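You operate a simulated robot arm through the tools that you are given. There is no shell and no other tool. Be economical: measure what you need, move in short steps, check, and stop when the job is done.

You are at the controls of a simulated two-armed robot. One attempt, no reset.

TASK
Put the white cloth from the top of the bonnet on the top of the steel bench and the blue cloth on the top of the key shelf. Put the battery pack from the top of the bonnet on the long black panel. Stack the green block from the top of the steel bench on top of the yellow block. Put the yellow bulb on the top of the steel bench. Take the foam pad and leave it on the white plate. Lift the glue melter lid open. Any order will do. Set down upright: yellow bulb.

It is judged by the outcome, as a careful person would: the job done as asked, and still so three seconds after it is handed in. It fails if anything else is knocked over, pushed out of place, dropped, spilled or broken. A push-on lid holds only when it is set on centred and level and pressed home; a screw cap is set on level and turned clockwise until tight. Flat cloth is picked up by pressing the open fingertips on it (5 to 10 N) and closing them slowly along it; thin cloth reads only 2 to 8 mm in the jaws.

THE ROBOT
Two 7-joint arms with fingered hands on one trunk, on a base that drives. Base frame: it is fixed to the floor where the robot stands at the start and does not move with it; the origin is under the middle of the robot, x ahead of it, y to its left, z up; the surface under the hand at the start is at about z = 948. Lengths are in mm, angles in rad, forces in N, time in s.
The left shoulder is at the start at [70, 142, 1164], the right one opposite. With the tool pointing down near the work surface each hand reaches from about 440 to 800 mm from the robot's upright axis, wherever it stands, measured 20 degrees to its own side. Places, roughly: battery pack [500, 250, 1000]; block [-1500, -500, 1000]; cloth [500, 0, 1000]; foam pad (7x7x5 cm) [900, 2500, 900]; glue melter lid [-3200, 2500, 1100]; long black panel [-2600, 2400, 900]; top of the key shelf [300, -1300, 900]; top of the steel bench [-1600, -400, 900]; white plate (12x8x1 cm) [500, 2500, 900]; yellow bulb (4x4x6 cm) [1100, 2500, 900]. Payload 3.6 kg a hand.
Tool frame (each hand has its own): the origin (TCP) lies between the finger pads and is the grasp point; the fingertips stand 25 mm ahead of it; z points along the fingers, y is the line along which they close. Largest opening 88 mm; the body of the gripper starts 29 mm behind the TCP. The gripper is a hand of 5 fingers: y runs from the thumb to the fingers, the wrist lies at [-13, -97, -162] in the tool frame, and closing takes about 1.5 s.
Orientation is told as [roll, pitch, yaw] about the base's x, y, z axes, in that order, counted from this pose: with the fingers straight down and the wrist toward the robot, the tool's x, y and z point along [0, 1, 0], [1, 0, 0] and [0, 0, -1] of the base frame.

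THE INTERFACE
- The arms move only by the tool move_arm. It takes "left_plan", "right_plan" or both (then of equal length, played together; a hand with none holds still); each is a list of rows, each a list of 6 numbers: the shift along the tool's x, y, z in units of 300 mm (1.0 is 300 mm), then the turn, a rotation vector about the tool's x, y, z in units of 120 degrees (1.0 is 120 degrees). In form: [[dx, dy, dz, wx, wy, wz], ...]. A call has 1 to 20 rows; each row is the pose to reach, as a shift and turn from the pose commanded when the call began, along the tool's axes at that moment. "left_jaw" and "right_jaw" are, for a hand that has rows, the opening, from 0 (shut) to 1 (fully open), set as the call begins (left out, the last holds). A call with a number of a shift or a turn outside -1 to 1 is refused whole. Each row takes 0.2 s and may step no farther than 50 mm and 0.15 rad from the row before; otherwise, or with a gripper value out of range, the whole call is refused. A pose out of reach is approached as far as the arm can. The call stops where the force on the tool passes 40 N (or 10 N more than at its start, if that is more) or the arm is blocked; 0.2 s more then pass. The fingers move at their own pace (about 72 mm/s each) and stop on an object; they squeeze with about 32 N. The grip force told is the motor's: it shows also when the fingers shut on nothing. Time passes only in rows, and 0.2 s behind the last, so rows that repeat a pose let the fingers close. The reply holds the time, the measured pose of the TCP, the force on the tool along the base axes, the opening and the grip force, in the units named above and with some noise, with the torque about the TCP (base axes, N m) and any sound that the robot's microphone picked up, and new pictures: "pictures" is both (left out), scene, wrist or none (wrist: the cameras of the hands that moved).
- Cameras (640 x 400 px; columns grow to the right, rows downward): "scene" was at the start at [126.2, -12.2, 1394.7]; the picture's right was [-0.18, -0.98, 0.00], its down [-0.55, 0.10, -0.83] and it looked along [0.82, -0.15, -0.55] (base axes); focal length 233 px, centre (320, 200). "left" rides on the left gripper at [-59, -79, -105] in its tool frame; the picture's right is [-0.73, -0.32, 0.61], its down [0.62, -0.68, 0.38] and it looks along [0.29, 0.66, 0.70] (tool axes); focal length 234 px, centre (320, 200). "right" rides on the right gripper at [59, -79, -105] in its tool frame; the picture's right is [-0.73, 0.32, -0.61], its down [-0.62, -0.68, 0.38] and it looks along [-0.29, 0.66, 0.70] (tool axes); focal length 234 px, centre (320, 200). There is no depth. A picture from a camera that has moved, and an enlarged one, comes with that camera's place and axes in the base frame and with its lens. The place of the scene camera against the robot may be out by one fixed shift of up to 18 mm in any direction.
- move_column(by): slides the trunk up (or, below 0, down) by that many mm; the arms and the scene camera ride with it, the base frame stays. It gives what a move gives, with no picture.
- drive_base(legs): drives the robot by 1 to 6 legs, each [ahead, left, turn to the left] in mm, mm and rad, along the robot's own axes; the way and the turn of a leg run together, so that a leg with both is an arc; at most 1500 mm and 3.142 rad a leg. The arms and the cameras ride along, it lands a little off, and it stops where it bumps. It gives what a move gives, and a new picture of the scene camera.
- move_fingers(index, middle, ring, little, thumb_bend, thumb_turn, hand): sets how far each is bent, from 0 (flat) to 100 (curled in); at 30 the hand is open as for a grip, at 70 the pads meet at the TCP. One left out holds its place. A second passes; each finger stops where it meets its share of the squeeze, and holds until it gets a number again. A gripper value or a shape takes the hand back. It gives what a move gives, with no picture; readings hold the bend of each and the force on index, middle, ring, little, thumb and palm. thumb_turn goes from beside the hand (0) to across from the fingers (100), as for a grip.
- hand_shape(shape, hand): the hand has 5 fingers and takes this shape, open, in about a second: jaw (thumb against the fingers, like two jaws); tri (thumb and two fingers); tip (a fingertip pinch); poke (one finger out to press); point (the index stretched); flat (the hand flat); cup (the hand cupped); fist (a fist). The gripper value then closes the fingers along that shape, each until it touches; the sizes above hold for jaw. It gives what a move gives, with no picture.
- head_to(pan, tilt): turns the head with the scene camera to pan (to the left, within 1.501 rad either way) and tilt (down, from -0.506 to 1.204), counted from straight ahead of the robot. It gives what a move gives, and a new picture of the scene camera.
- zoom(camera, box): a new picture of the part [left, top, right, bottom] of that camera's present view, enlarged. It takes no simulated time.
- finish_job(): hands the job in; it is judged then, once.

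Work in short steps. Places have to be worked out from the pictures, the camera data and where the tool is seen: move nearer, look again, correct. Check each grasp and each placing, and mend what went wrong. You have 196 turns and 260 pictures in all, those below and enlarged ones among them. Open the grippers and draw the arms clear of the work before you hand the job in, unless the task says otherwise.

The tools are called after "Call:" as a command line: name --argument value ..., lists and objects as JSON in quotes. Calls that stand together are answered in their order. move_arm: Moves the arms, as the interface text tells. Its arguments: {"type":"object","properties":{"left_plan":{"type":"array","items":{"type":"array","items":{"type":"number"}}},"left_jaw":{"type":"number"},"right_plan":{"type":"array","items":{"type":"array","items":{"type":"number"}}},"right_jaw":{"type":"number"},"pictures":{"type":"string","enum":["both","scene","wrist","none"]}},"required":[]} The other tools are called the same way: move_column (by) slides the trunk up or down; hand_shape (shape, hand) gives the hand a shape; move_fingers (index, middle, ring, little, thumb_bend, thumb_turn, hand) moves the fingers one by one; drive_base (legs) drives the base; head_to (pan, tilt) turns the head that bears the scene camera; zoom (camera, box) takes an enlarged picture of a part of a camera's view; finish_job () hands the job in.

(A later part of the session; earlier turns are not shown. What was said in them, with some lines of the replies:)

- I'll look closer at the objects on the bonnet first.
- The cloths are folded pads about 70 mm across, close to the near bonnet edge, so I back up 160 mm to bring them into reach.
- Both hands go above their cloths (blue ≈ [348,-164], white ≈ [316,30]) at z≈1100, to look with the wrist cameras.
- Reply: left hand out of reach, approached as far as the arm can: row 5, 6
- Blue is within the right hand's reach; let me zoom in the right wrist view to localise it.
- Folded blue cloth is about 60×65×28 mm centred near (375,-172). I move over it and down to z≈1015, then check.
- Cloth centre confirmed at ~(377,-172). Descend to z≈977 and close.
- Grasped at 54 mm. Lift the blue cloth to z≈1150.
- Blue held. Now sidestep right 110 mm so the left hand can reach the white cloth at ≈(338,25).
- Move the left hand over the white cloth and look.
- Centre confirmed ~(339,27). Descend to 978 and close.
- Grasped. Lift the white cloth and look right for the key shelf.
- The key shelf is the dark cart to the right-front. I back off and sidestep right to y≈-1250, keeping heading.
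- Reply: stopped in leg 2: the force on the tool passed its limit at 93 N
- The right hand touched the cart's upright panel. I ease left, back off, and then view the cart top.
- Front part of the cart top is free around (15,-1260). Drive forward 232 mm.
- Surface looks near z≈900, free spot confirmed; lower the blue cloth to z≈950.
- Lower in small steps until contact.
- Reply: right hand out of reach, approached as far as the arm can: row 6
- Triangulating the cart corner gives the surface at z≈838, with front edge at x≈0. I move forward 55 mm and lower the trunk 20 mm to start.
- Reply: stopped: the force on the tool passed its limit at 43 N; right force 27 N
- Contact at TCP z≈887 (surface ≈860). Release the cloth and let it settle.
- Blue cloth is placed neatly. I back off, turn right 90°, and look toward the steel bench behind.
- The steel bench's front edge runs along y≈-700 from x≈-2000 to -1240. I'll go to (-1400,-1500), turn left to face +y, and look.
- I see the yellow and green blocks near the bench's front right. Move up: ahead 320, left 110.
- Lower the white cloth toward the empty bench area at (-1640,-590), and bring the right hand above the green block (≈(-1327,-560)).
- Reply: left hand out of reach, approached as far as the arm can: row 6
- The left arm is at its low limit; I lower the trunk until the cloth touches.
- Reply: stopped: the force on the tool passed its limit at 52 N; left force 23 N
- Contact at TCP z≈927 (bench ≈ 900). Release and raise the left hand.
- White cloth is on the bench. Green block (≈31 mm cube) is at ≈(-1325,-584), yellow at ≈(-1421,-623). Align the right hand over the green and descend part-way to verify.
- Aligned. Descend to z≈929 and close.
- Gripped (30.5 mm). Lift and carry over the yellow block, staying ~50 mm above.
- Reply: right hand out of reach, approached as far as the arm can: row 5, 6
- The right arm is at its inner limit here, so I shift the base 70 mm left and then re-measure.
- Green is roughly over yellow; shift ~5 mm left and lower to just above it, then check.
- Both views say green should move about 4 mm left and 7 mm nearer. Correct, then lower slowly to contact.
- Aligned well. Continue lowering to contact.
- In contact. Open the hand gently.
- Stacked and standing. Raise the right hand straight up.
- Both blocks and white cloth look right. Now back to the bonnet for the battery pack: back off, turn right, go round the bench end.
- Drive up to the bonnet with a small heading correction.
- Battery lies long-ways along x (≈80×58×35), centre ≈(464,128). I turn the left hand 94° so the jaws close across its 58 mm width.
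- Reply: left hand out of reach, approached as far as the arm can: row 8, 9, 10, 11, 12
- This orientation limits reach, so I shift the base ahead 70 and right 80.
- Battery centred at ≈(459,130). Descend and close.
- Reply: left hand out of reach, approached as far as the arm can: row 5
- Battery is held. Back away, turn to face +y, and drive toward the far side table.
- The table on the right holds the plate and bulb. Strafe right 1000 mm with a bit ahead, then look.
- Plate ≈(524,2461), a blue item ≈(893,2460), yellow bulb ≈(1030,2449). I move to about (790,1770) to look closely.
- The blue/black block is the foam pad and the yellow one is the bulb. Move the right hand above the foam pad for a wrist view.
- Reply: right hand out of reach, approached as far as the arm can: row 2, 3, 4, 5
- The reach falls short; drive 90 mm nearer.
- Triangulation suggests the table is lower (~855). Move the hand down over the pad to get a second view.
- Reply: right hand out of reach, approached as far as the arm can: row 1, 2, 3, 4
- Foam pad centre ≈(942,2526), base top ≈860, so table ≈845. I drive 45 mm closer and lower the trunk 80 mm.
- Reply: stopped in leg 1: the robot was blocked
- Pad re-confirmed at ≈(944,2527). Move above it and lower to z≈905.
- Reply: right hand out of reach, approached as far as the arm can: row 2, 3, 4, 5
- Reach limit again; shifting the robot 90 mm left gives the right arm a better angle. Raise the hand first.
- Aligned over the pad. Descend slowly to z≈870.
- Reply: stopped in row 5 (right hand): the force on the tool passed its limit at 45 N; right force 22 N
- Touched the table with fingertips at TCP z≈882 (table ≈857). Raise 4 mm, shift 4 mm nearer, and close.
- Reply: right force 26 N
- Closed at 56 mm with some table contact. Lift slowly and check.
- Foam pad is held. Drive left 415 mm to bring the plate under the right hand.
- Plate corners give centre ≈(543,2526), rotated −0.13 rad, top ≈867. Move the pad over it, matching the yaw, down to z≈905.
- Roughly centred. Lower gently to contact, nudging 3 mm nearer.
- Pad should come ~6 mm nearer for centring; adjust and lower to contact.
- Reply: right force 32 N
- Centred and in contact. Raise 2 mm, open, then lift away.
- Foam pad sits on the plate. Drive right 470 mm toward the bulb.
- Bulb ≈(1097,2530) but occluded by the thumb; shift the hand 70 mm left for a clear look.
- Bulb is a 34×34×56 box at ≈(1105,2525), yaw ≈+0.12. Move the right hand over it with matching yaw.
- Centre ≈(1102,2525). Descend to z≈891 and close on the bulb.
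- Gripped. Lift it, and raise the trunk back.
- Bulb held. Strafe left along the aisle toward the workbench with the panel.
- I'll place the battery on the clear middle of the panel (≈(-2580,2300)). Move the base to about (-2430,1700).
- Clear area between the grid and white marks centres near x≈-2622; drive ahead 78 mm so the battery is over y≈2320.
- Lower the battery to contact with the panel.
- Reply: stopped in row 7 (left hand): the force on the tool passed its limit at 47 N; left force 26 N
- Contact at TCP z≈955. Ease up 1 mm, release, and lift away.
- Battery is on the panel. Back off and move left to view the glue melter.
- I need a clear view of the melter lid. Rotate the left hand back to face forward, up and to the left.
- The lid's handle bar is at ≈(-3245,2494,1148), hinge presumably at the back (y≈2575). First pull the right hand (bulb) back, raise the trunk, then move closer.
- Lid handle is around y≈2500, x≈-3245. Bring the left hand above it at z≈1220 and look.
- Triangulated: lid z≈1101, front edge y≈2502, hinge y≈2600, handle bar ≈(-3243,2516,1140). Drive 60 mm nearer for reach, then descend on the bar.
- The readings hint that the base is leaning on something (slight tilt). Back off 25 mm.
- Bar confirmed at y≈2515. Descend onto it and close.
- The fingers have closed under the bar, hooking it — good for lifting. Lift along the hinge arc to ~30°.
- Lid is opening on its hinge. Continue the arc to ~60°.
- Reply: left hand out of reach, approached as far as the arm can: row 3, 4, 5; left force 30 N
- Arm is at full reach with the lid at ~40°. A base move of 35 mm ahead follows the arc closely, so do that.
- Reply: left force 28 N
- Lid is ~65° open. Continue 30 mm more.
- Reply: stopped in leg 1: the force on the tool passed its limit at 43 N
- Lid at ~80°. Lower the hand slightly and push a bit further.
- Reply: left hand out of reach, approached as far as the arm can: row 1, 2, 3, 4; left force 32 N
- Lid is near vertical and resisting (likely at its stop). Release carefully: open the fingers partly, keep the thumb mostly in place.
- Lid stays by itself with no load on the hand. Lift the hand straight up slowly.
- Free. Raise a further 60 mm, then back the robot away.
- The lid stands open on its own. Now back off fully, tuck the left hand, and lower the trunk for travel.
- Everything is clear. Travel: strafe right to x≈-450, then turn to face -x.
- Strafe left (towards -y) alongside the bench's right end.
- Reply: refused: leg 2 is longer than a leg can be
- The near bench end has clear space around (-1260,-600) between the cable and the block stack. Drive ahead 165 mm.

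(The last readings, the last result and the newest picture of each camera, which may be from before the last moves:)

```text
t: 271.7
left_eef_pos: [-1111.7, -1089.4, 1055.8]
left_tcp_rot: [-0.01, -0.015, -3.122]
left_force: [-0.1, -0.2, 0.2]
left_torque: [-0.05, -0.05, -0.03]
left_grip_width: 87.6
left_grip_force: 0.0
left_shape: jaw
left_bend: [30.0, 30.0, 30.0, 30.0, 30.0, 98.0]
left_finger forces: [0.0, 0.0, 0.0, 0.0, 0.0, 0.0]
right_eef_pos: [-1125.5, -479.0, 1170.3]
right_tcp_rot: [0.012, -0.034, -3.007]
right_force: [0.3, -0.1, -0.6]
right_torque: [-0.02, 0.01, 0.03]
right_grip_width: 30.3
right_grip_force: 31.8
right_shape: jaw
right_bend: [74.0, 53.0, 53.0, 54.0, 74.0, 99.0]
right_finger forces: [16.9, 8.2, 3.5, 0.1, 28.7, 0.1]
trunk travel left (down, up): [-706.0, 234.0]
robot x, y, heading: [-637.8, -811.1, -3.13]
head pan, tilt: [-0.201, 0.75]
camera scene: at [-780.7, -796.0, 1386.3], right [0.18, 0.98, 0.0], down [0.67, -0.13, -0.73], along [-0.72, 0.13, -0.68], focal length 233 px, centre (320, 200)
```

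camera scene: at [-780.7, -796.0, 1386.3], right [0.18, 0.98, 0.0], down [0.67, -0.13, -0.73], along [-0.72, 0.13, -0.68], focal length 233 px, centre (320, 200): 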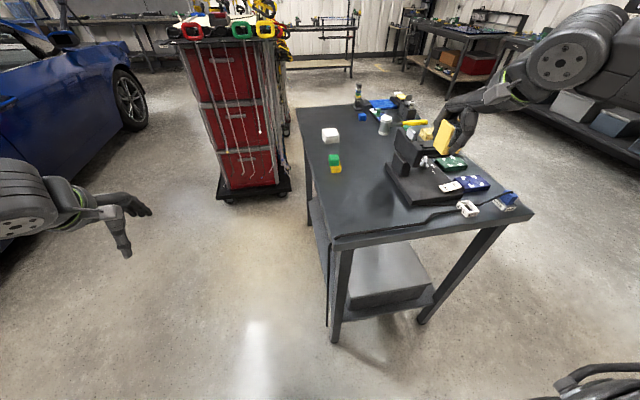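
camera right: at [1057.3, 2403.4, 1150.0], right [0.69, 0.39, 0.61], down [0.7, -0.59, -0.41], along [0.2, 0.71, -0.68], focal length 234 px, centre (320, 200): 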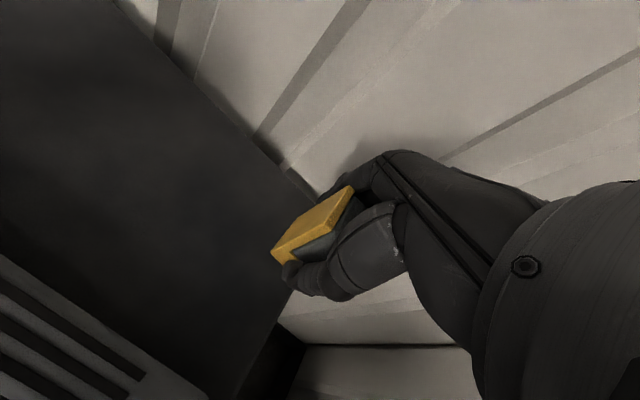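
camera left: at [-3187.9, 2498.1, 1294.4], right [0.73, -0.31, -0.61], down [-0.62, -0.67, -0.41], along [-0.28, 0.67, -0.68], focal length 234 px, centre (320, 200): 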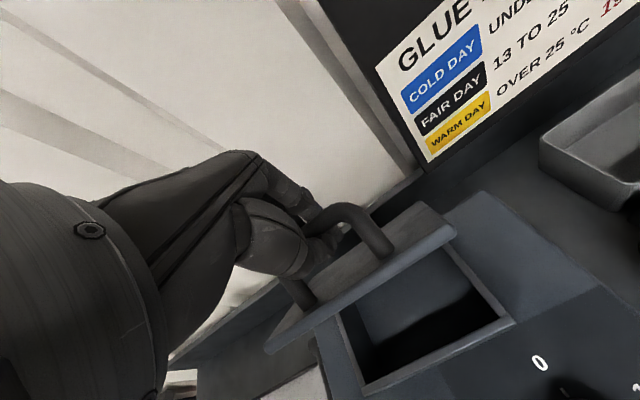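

Move the bulb over (-1255,-610) at current height, then down to z≈985.

Call:
move_arm --right_plan '[[0.075, 0.098, 0, 0, 0, 0], [0.15, 0.196, 0, 0, 0, 0], [0.225, 0.294, 0, 0, 0, 0], [0.3, 0.39, 0, 0, 0, 0], [0.375, 0.488, 0, 0, 0, 0], [0.375, 0.488, 0.15, 0, 0, 0], [0.375, 0.488, 0.3, 0, 0, 0], [0.375, 0.488, 0.45, 0, 0, 0], [0.375, 0.488, 0.6, 0, 0, 0]]'

Call:
zoom --camera "scene" --box '[270, 110, 462, 230]'

```text
t: 273.7
left_eef_pos: [-1113.5, -1088.5, 1054.3]
left_tcp_rot: [-0.01, -0.013, -3.122]
left_force: [0.2, 0.6, 0.6]
left_torque: [-0.03, -0.03, -0.02]
left_grip_width: 87.7
left_grip_force: 0.0
left_shape: jaw
left_bend: [30.0, 30.0, 30.0, 30.0, 30.0, 98.0]
left_finger forces: [0.0, 0.0, 0.1, 0.0, 0.1, 0.1]
right_eef_pos: [-1260.7, -611.8, 998.0]
right_tcp_rot: [0.012, -0.035, -3.01]
right_force: [-0.7, 0.2, 0.4]
right_torque: [0.0, -0.01, -0.02]
right_grip_width: 30.1
right_grip_force: 31.7
right_shape: jaw
right_bend: [74.0, 53.0, 54.0, 54.0, 74.0, 98.0]
right_finger forces: [17.1, 7.9, 3.5, 0.0, 28.7, 0.0]
trunk travel left (down, up): [-706.0, 234.0]
robot x, y, heading: [-637.0, -812.5, -3.125]
head pan, tilt: [-0.201, 0.75]
camera scene: at [-780.9, -795.2, 1386.2], right [0.19, 0.98, 0.0], down [0.67, -0.13, -0.73], along [-0.72, 0.14, -0.68], focal length 233 px, centre (320, 200)
camera right: at [-1172.6, -657.5, 1102.2], right [-0.4, 0.69, 0.61], down [0.58, 0.7, -0.41], along [-0.71, 0.19, -0.68], focal length 234 px, centre (320, 200)
```

scene: 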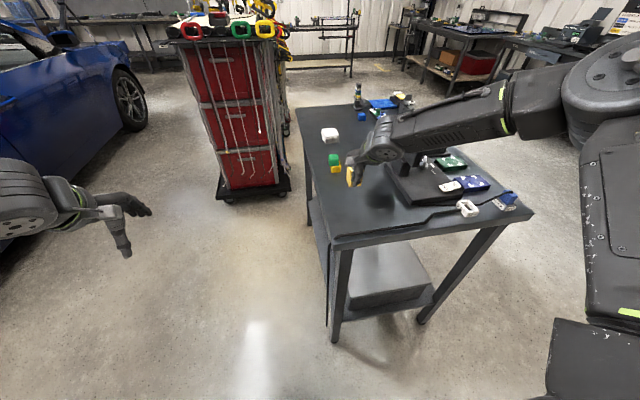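
right: 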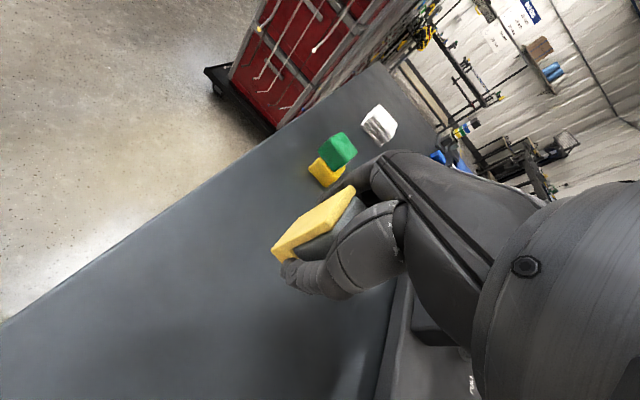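

```text
3.33 times, centred on (366, 170) of scene
camera zoom: at [-780.9, -795.2, 1386.2], right [0.19, 0.98, 0.0], down [0.67, -0.13, -0.73], along [-0.72, 0.14, -0.68], focal length 778 px, centre (167, 300)
```

zoom: 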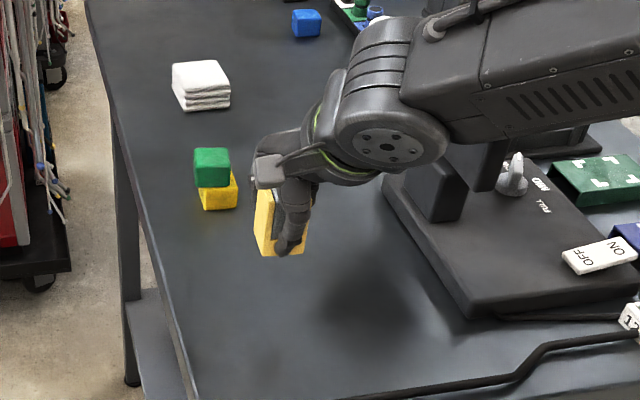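

The forearm runs at x≈-1130, clear of the monitor. Lower slowly to contact.

Call:
move_arm --right_plan '[[0, 0, 0.07, 0, 0, 0], [0, 0, 0.14, 0, 0, 0], [0, 0, 0.18, 0, 0, 0], [0, 0, 0.195, 0, 0, 0], [0, 0, 0.205, 0, 0, 0], [0, 0, 0.215, 0, 0, 0]]' --pictures "wrist"

Call:
zoom --camera "scene" --box '[302, 130, 430, 210]'

```text
t: 275.1
left_eef_pos: [-1111.3, -1090.3, 1055.7]
left_tcp_rot: [-0.009, -0.014, -3.122]
left_force: [-0.4, 0.3, 0.6]
left_torque: [0.0, 0.0, 0.01]
left_grip_width: 87.7
left_grip_force: 0.1
left_shape: jaw
left_bend: [30.0, 30.0, 30.0, 30.0, 30.0, 98.0]
left_finger forces: [0.1, 0.1, 0.0, 0.0, 0.1, 0.1]
right_eef_pos: [-1263.1, -614.0, 933.3]
right_tcp_rot: [0.012, -0.034, -3.006]
right_force: [0.9, 0.6, 0.4]
right_torque: [-0.03, -0.01, 0.0]
right_grip_width: 30.0
right_grip_force: 31.9
right_shape: jaw
right_bend: [74.0, 53.0, 54.0, 54.0, 74.0, 98.0]
right_finger forces: [17.1, 8.0, 3.6, 0.0, 28.7, 0.0]
trunk travel left (down, up): [-706.0, 234.0]
robot x, y, heading: [-636.8, -813.2, -3.125]
head pan, tilt: [-0.201, 0.75]
camera right: at [-1173.7, -660.0, 1036.4], right [-0.4, 0.69, 0.61], down [0.58, 0.7, -0.41], along [-0.71, 0.19, -0.68], focal length 234 px, centre (320, 200)
```

right: 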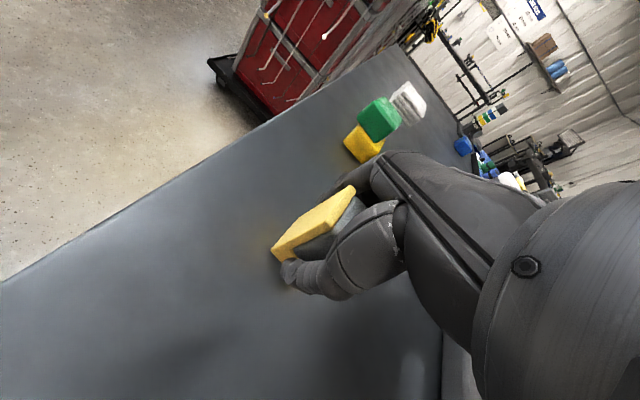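

```text
5.00 times, centred on (366, 170) of scene
camera zoom: at [-779.8, -796.0, 1386.3], right [0.18, 0.98, 0.0], down [0.67, -0.13, -0.73], along [-0.72, 0.14, -0.68], focal length 1166 px, centre (90, 350)
```

zoom: 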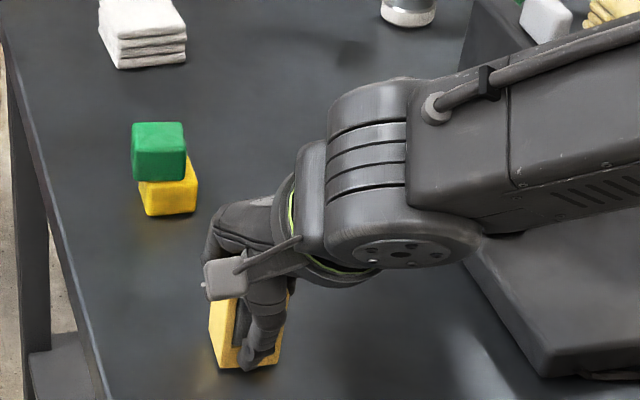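

Call:
move_arm --right_plan '[[0, 0, 0.006, 0, 0, 0], [0, 0, 0.012, 0, 0, 0], [0, 0, 0.018, 0, 0, 0], [0, 0, 0.024, 0, 0, 0], [0, 0, 0.03, 0, 0, 0]]' --pictures "none"

```text
t: 276.3
left_eef_pos: [-1109.9, -1091.0, 1055.8]
left_tcp_rot: [-0.01, -0.016, -3.123]
left_force: [-0.7, 0.5, -0.3]
left_torque: [-0.02, -0.02, 0.02]
left_grip_width: 87.9
left_grip_force: 0.0
left_shape: jaw
left_bend: [30.0, 30.0, 30.0, 30.0, 30.0, 98.0]
left_finger forces: [0.1, 0.0, 0.0, 0.0, 0.0, 0.1]
right_eef_pos: [-1261.8, -614.4, 927.3]
right_tcp_rot: [0.01, -0.041, -3.009]
right_force: [-5.6, 3.1, 22.1]
right_torque: [0.07, 0.16, 0.03]
right_grip_width: 31.7
right_grip_force: 31.9
right_shape: jaw
right_bend: [74.0, 52.0, 53.0, 54.0, 76.0, 98.0]
right_finger forces: [20.2, 10.8, 4.8, 0.0, 30.8, 0.1]
trunk travel left (down, up): [-706.0, 234.0]
robot x, y, heading: [-638.7, -811.0, -3.129]
head pan, tilt: [-0.201, 0.75]
```

In contact (22 N). Ease 1.5 mm and open the hand gently.

Call:
move_arm --right_plan '[[0, 0, -0.006, 0, 0, 0], [0, 0, -0.006, 0, 0, 0], [0, 0, -0.006, 0, 0, 0], [0, 0, -0.006, 0, 0, 0], [0, 0, -0.006, 0, 0, 0]]' --right_jaw 0.8 --pictures "wrist"

Call:
zoom --camera "scene" --box '[302, 130, 430, 210]'

```text
t: 277.5
left_eef_pos: [-1111.7, -1090.6, 1055.9]
left_tcp_rot: [-0.011, -0.013, -3.123]
left_force: [-0.3, -0.8, -0.1]
left_torque: [0.0, -0.02, -0.02]
left_grip_width: 87.6
left_grip_force: 0.1
left_shape: jaw
left_bend: [30.0, 30.0, 30.0, 30.0, 30.0, 98.0]
left_finger forces: [0.0, 0.1, 0.0, 0.0, 0.1, 0.0]
right_eef_pos: [-1262.8, -613.5, 926.7]
right_tcp_rot: [0.01, -0.033, -3.008]
right_force: [-0.4, -0.7, 2.3]
right_torque: [-0.03, -0.1, -0.04]
right_grip_width: 69.8
right_grip_force: 0.1
right_shape: jaw
right_bend: [27.0, 34.0, 32.0, 33.0, 50.0, 98.0]
right_finger forces: [0.1, 0.1, 0.1, 0.1, 3.1, 0.1]
trunk travel left (down, up): [-706.0, 234.0]
robot x, y, heading: [-635.9, -815.4, -3.127]
head pan, tilt: [-0.201, 0.75]
camera right: at [-1173.6, -660.8, 1029.9], right [-0.4, 0.69, 0.61], down [0.58, 0.7, -0.41], along [-0.71, 0.19, -0.68], focal length 234 px, centre (320, 200)
```

right: 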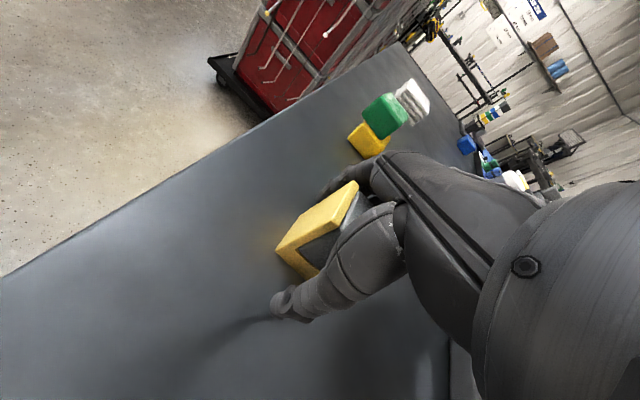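

```text
5.00 times, centred on (366, 170) of scene
camera zoom: at [-779.4, -796.4, 1386.3], right [0.19, 0.98, 0.0], down [0.67, -0.13, -0.73], along [-0.72, 0.14, -0.68], focal length 1166 px, centre (90, 350)
```

zoom: 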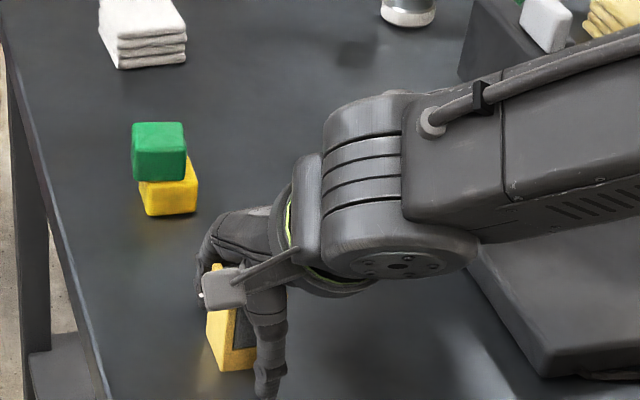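

Bulb stands upright and free. Raise the hand straight up.

Call:
move_arm --right_plan '[[0, 0, -0.03, 0, 0, 0], [0, 0, -0.08, 0, 0, 0], [0, 0, -0.16, 0, 0, 0], [0, 0, -0.28, 0, 0, 0], [0, 0, -0.42, 0, 0, 0], [0, 0, -0.56, 0, 0, 0], [0, 0, -0.68, 0, 0, 0]]' --pictures "wrist"

Call:
drive_base --legs '[[-300, 0, 0]]'

Call:
zoom --camera "scene" --box '[290, 60, 482, 180]'

```text
t: 279.1
left_eef_pos: [-1110.6, -1090.3, 1055.2]
left_tcp_rot: [-0.01, -0.014, -3.121]
left_force: [-0.6, 0.6, 0.5]
left_torque: [0.01, -0.03, 0.04]
left_grip_width: 87.8
left_grip_force: 0.0
left_shape: jaw
left_bend: [30.0, 30.0, 30.0, 30.0, 30.0, 98.0]
left_finger forces: [0.1, 0.1, 0.1, 0.0, 0.1, 0.0]
right_eef_pos: [-1257.7, -613.3, 1132.9]
right_tcp_rot: [0.01, -0.031, -3.007]
right_force: [0.4, 0.4, 0.6]
right_torque: [0.04, -0.03, 0.0]
right_grip_width: 69.9
right_grip_force: 0.1
right_shape: jaw
right_bend: [27.0, 34.0, 32.0, 33.0, 49.0, 99.0]
right_finger forces: [0.1, 0.0, 0.0, 0.0, 0.0, 0.0]
trunk travel left (down, up): [-706.0, 234.0]
robot x, y, heading: [-638.3, -814.1, -3.129]
head pan, tilt: [-0.201, 0.75]
camera right: at [-1169.1, -659.2, 1235.5], right [-0.4, 0.69, 0.61], down [0.58, 0.7, -0.41], along [-0.71, 0.19, -0.68], focal length 234 px, centre (320, 200)
```

right: 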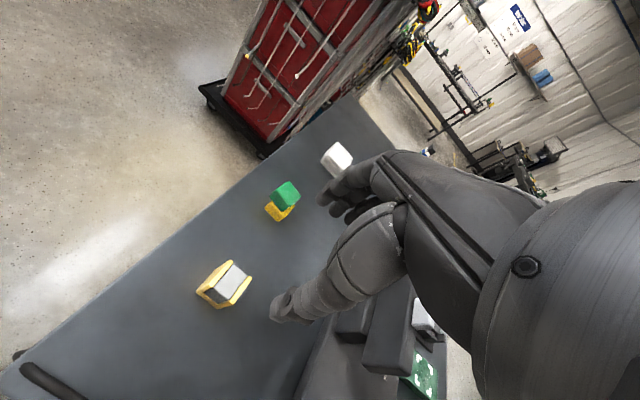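

```text
t: 281.2
left_eef_pos: [-808.6, -1085.2, 1054.5]
left_tcp_rot: [-0.011, -0.015, -3.12]
left_force: [0.3, 1.5, 0.3]
left_torque: [-0.04, 0.02, 0.01]
left_grip_width: 87.9
left_grip_force: 0.0
left_shape: jaw
left_bend: [30.0, 30.0, 30.0, 30.0, 30.0, 98.0]
left_finger forces: [0.1, 0.1, 0.0, 0.0, 0.1, 0.0]
right_eef_pos: [-955.1, -608.9, 1130.9]
right_tcp_rot: [0.013, -0.033, -3.008]
right_force: [0.1, 0.0, -0.6]
right_torque: [-0.05, -0.02, 0.0]
right_grip_width: 70.4
right_grip_force: 0.1
right_shape: jaw
right_bend: [27.0, 34.0, 32.0, 33.0, 49.0, 99.0]
right_finger forces: [0.0, 0.0, 0.0, 0.0, 0.0, 0.1]
trunk travel left (down, up): [-706.0, 234.0]
robot x, y, heading: [-332.3, -810.4, -3.13]
head pan, tilt: [-0.201, 0.75]
camera scene: at [-476.6, -791.5, 1386.2], right [0.18, 0.98, 0.0], down [0.67, -0.13, -0.73], along [-0.72, 0.13, -0.68], focal length 233 px, centre (320, 200)
```

scene: 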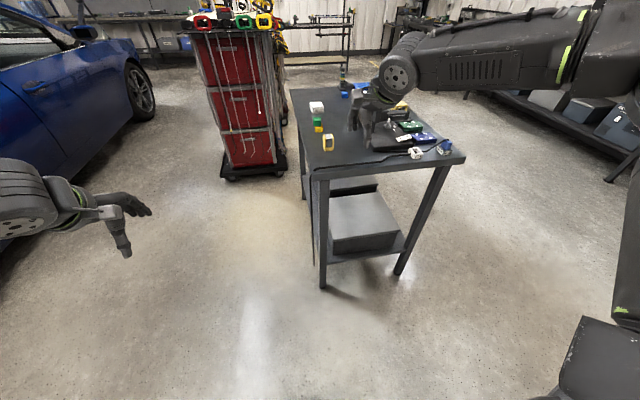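

```text
3.33 times, centred on (386, 120) of scene
camera zoom: at [-476.6, -791.5, 1386.2], right [0.18, 0.98, 0.0], down [0.67, -0.13, -0.73], along [-0.72, 0.13, -0.68], focal length 778 px, centre (100, 467)
```

zoom: 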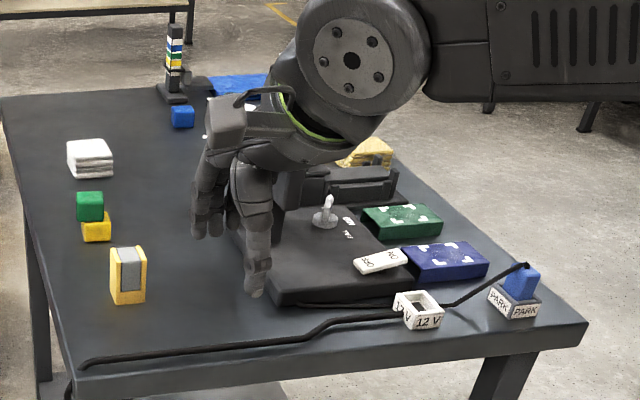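

White cloth, stacked blocks and upright bulb are all on the bench, and both hands are open and clear. Everything asked is done, so I hand in.

Call:
finish_job

```text
The job is handed in.
```

I finished all seven tasks and handed the job in. When I last looked at each one, it was as asked:

- **Cloths:** the white cloth is on the steel bench and the blue cloth is on the key shelf.
- **Battery pack:** it is on the long black panel.
- **Blocks:** the green block is stacked on the yellow one, about 6 mm off-centre but steady.
- **Bulb:** the yellow bulb stands upright on the steel bench.
- **Foam pad:** it is on the white plate.
- **Glue melter:** the lid stands open on its own.

On the way to the key shelf, the right hand bumped the shelf's upright panel hard enough to stop the drive (93 N). I saw nothing knocked over, but I didn't check whether the shelf had shifted slightly.
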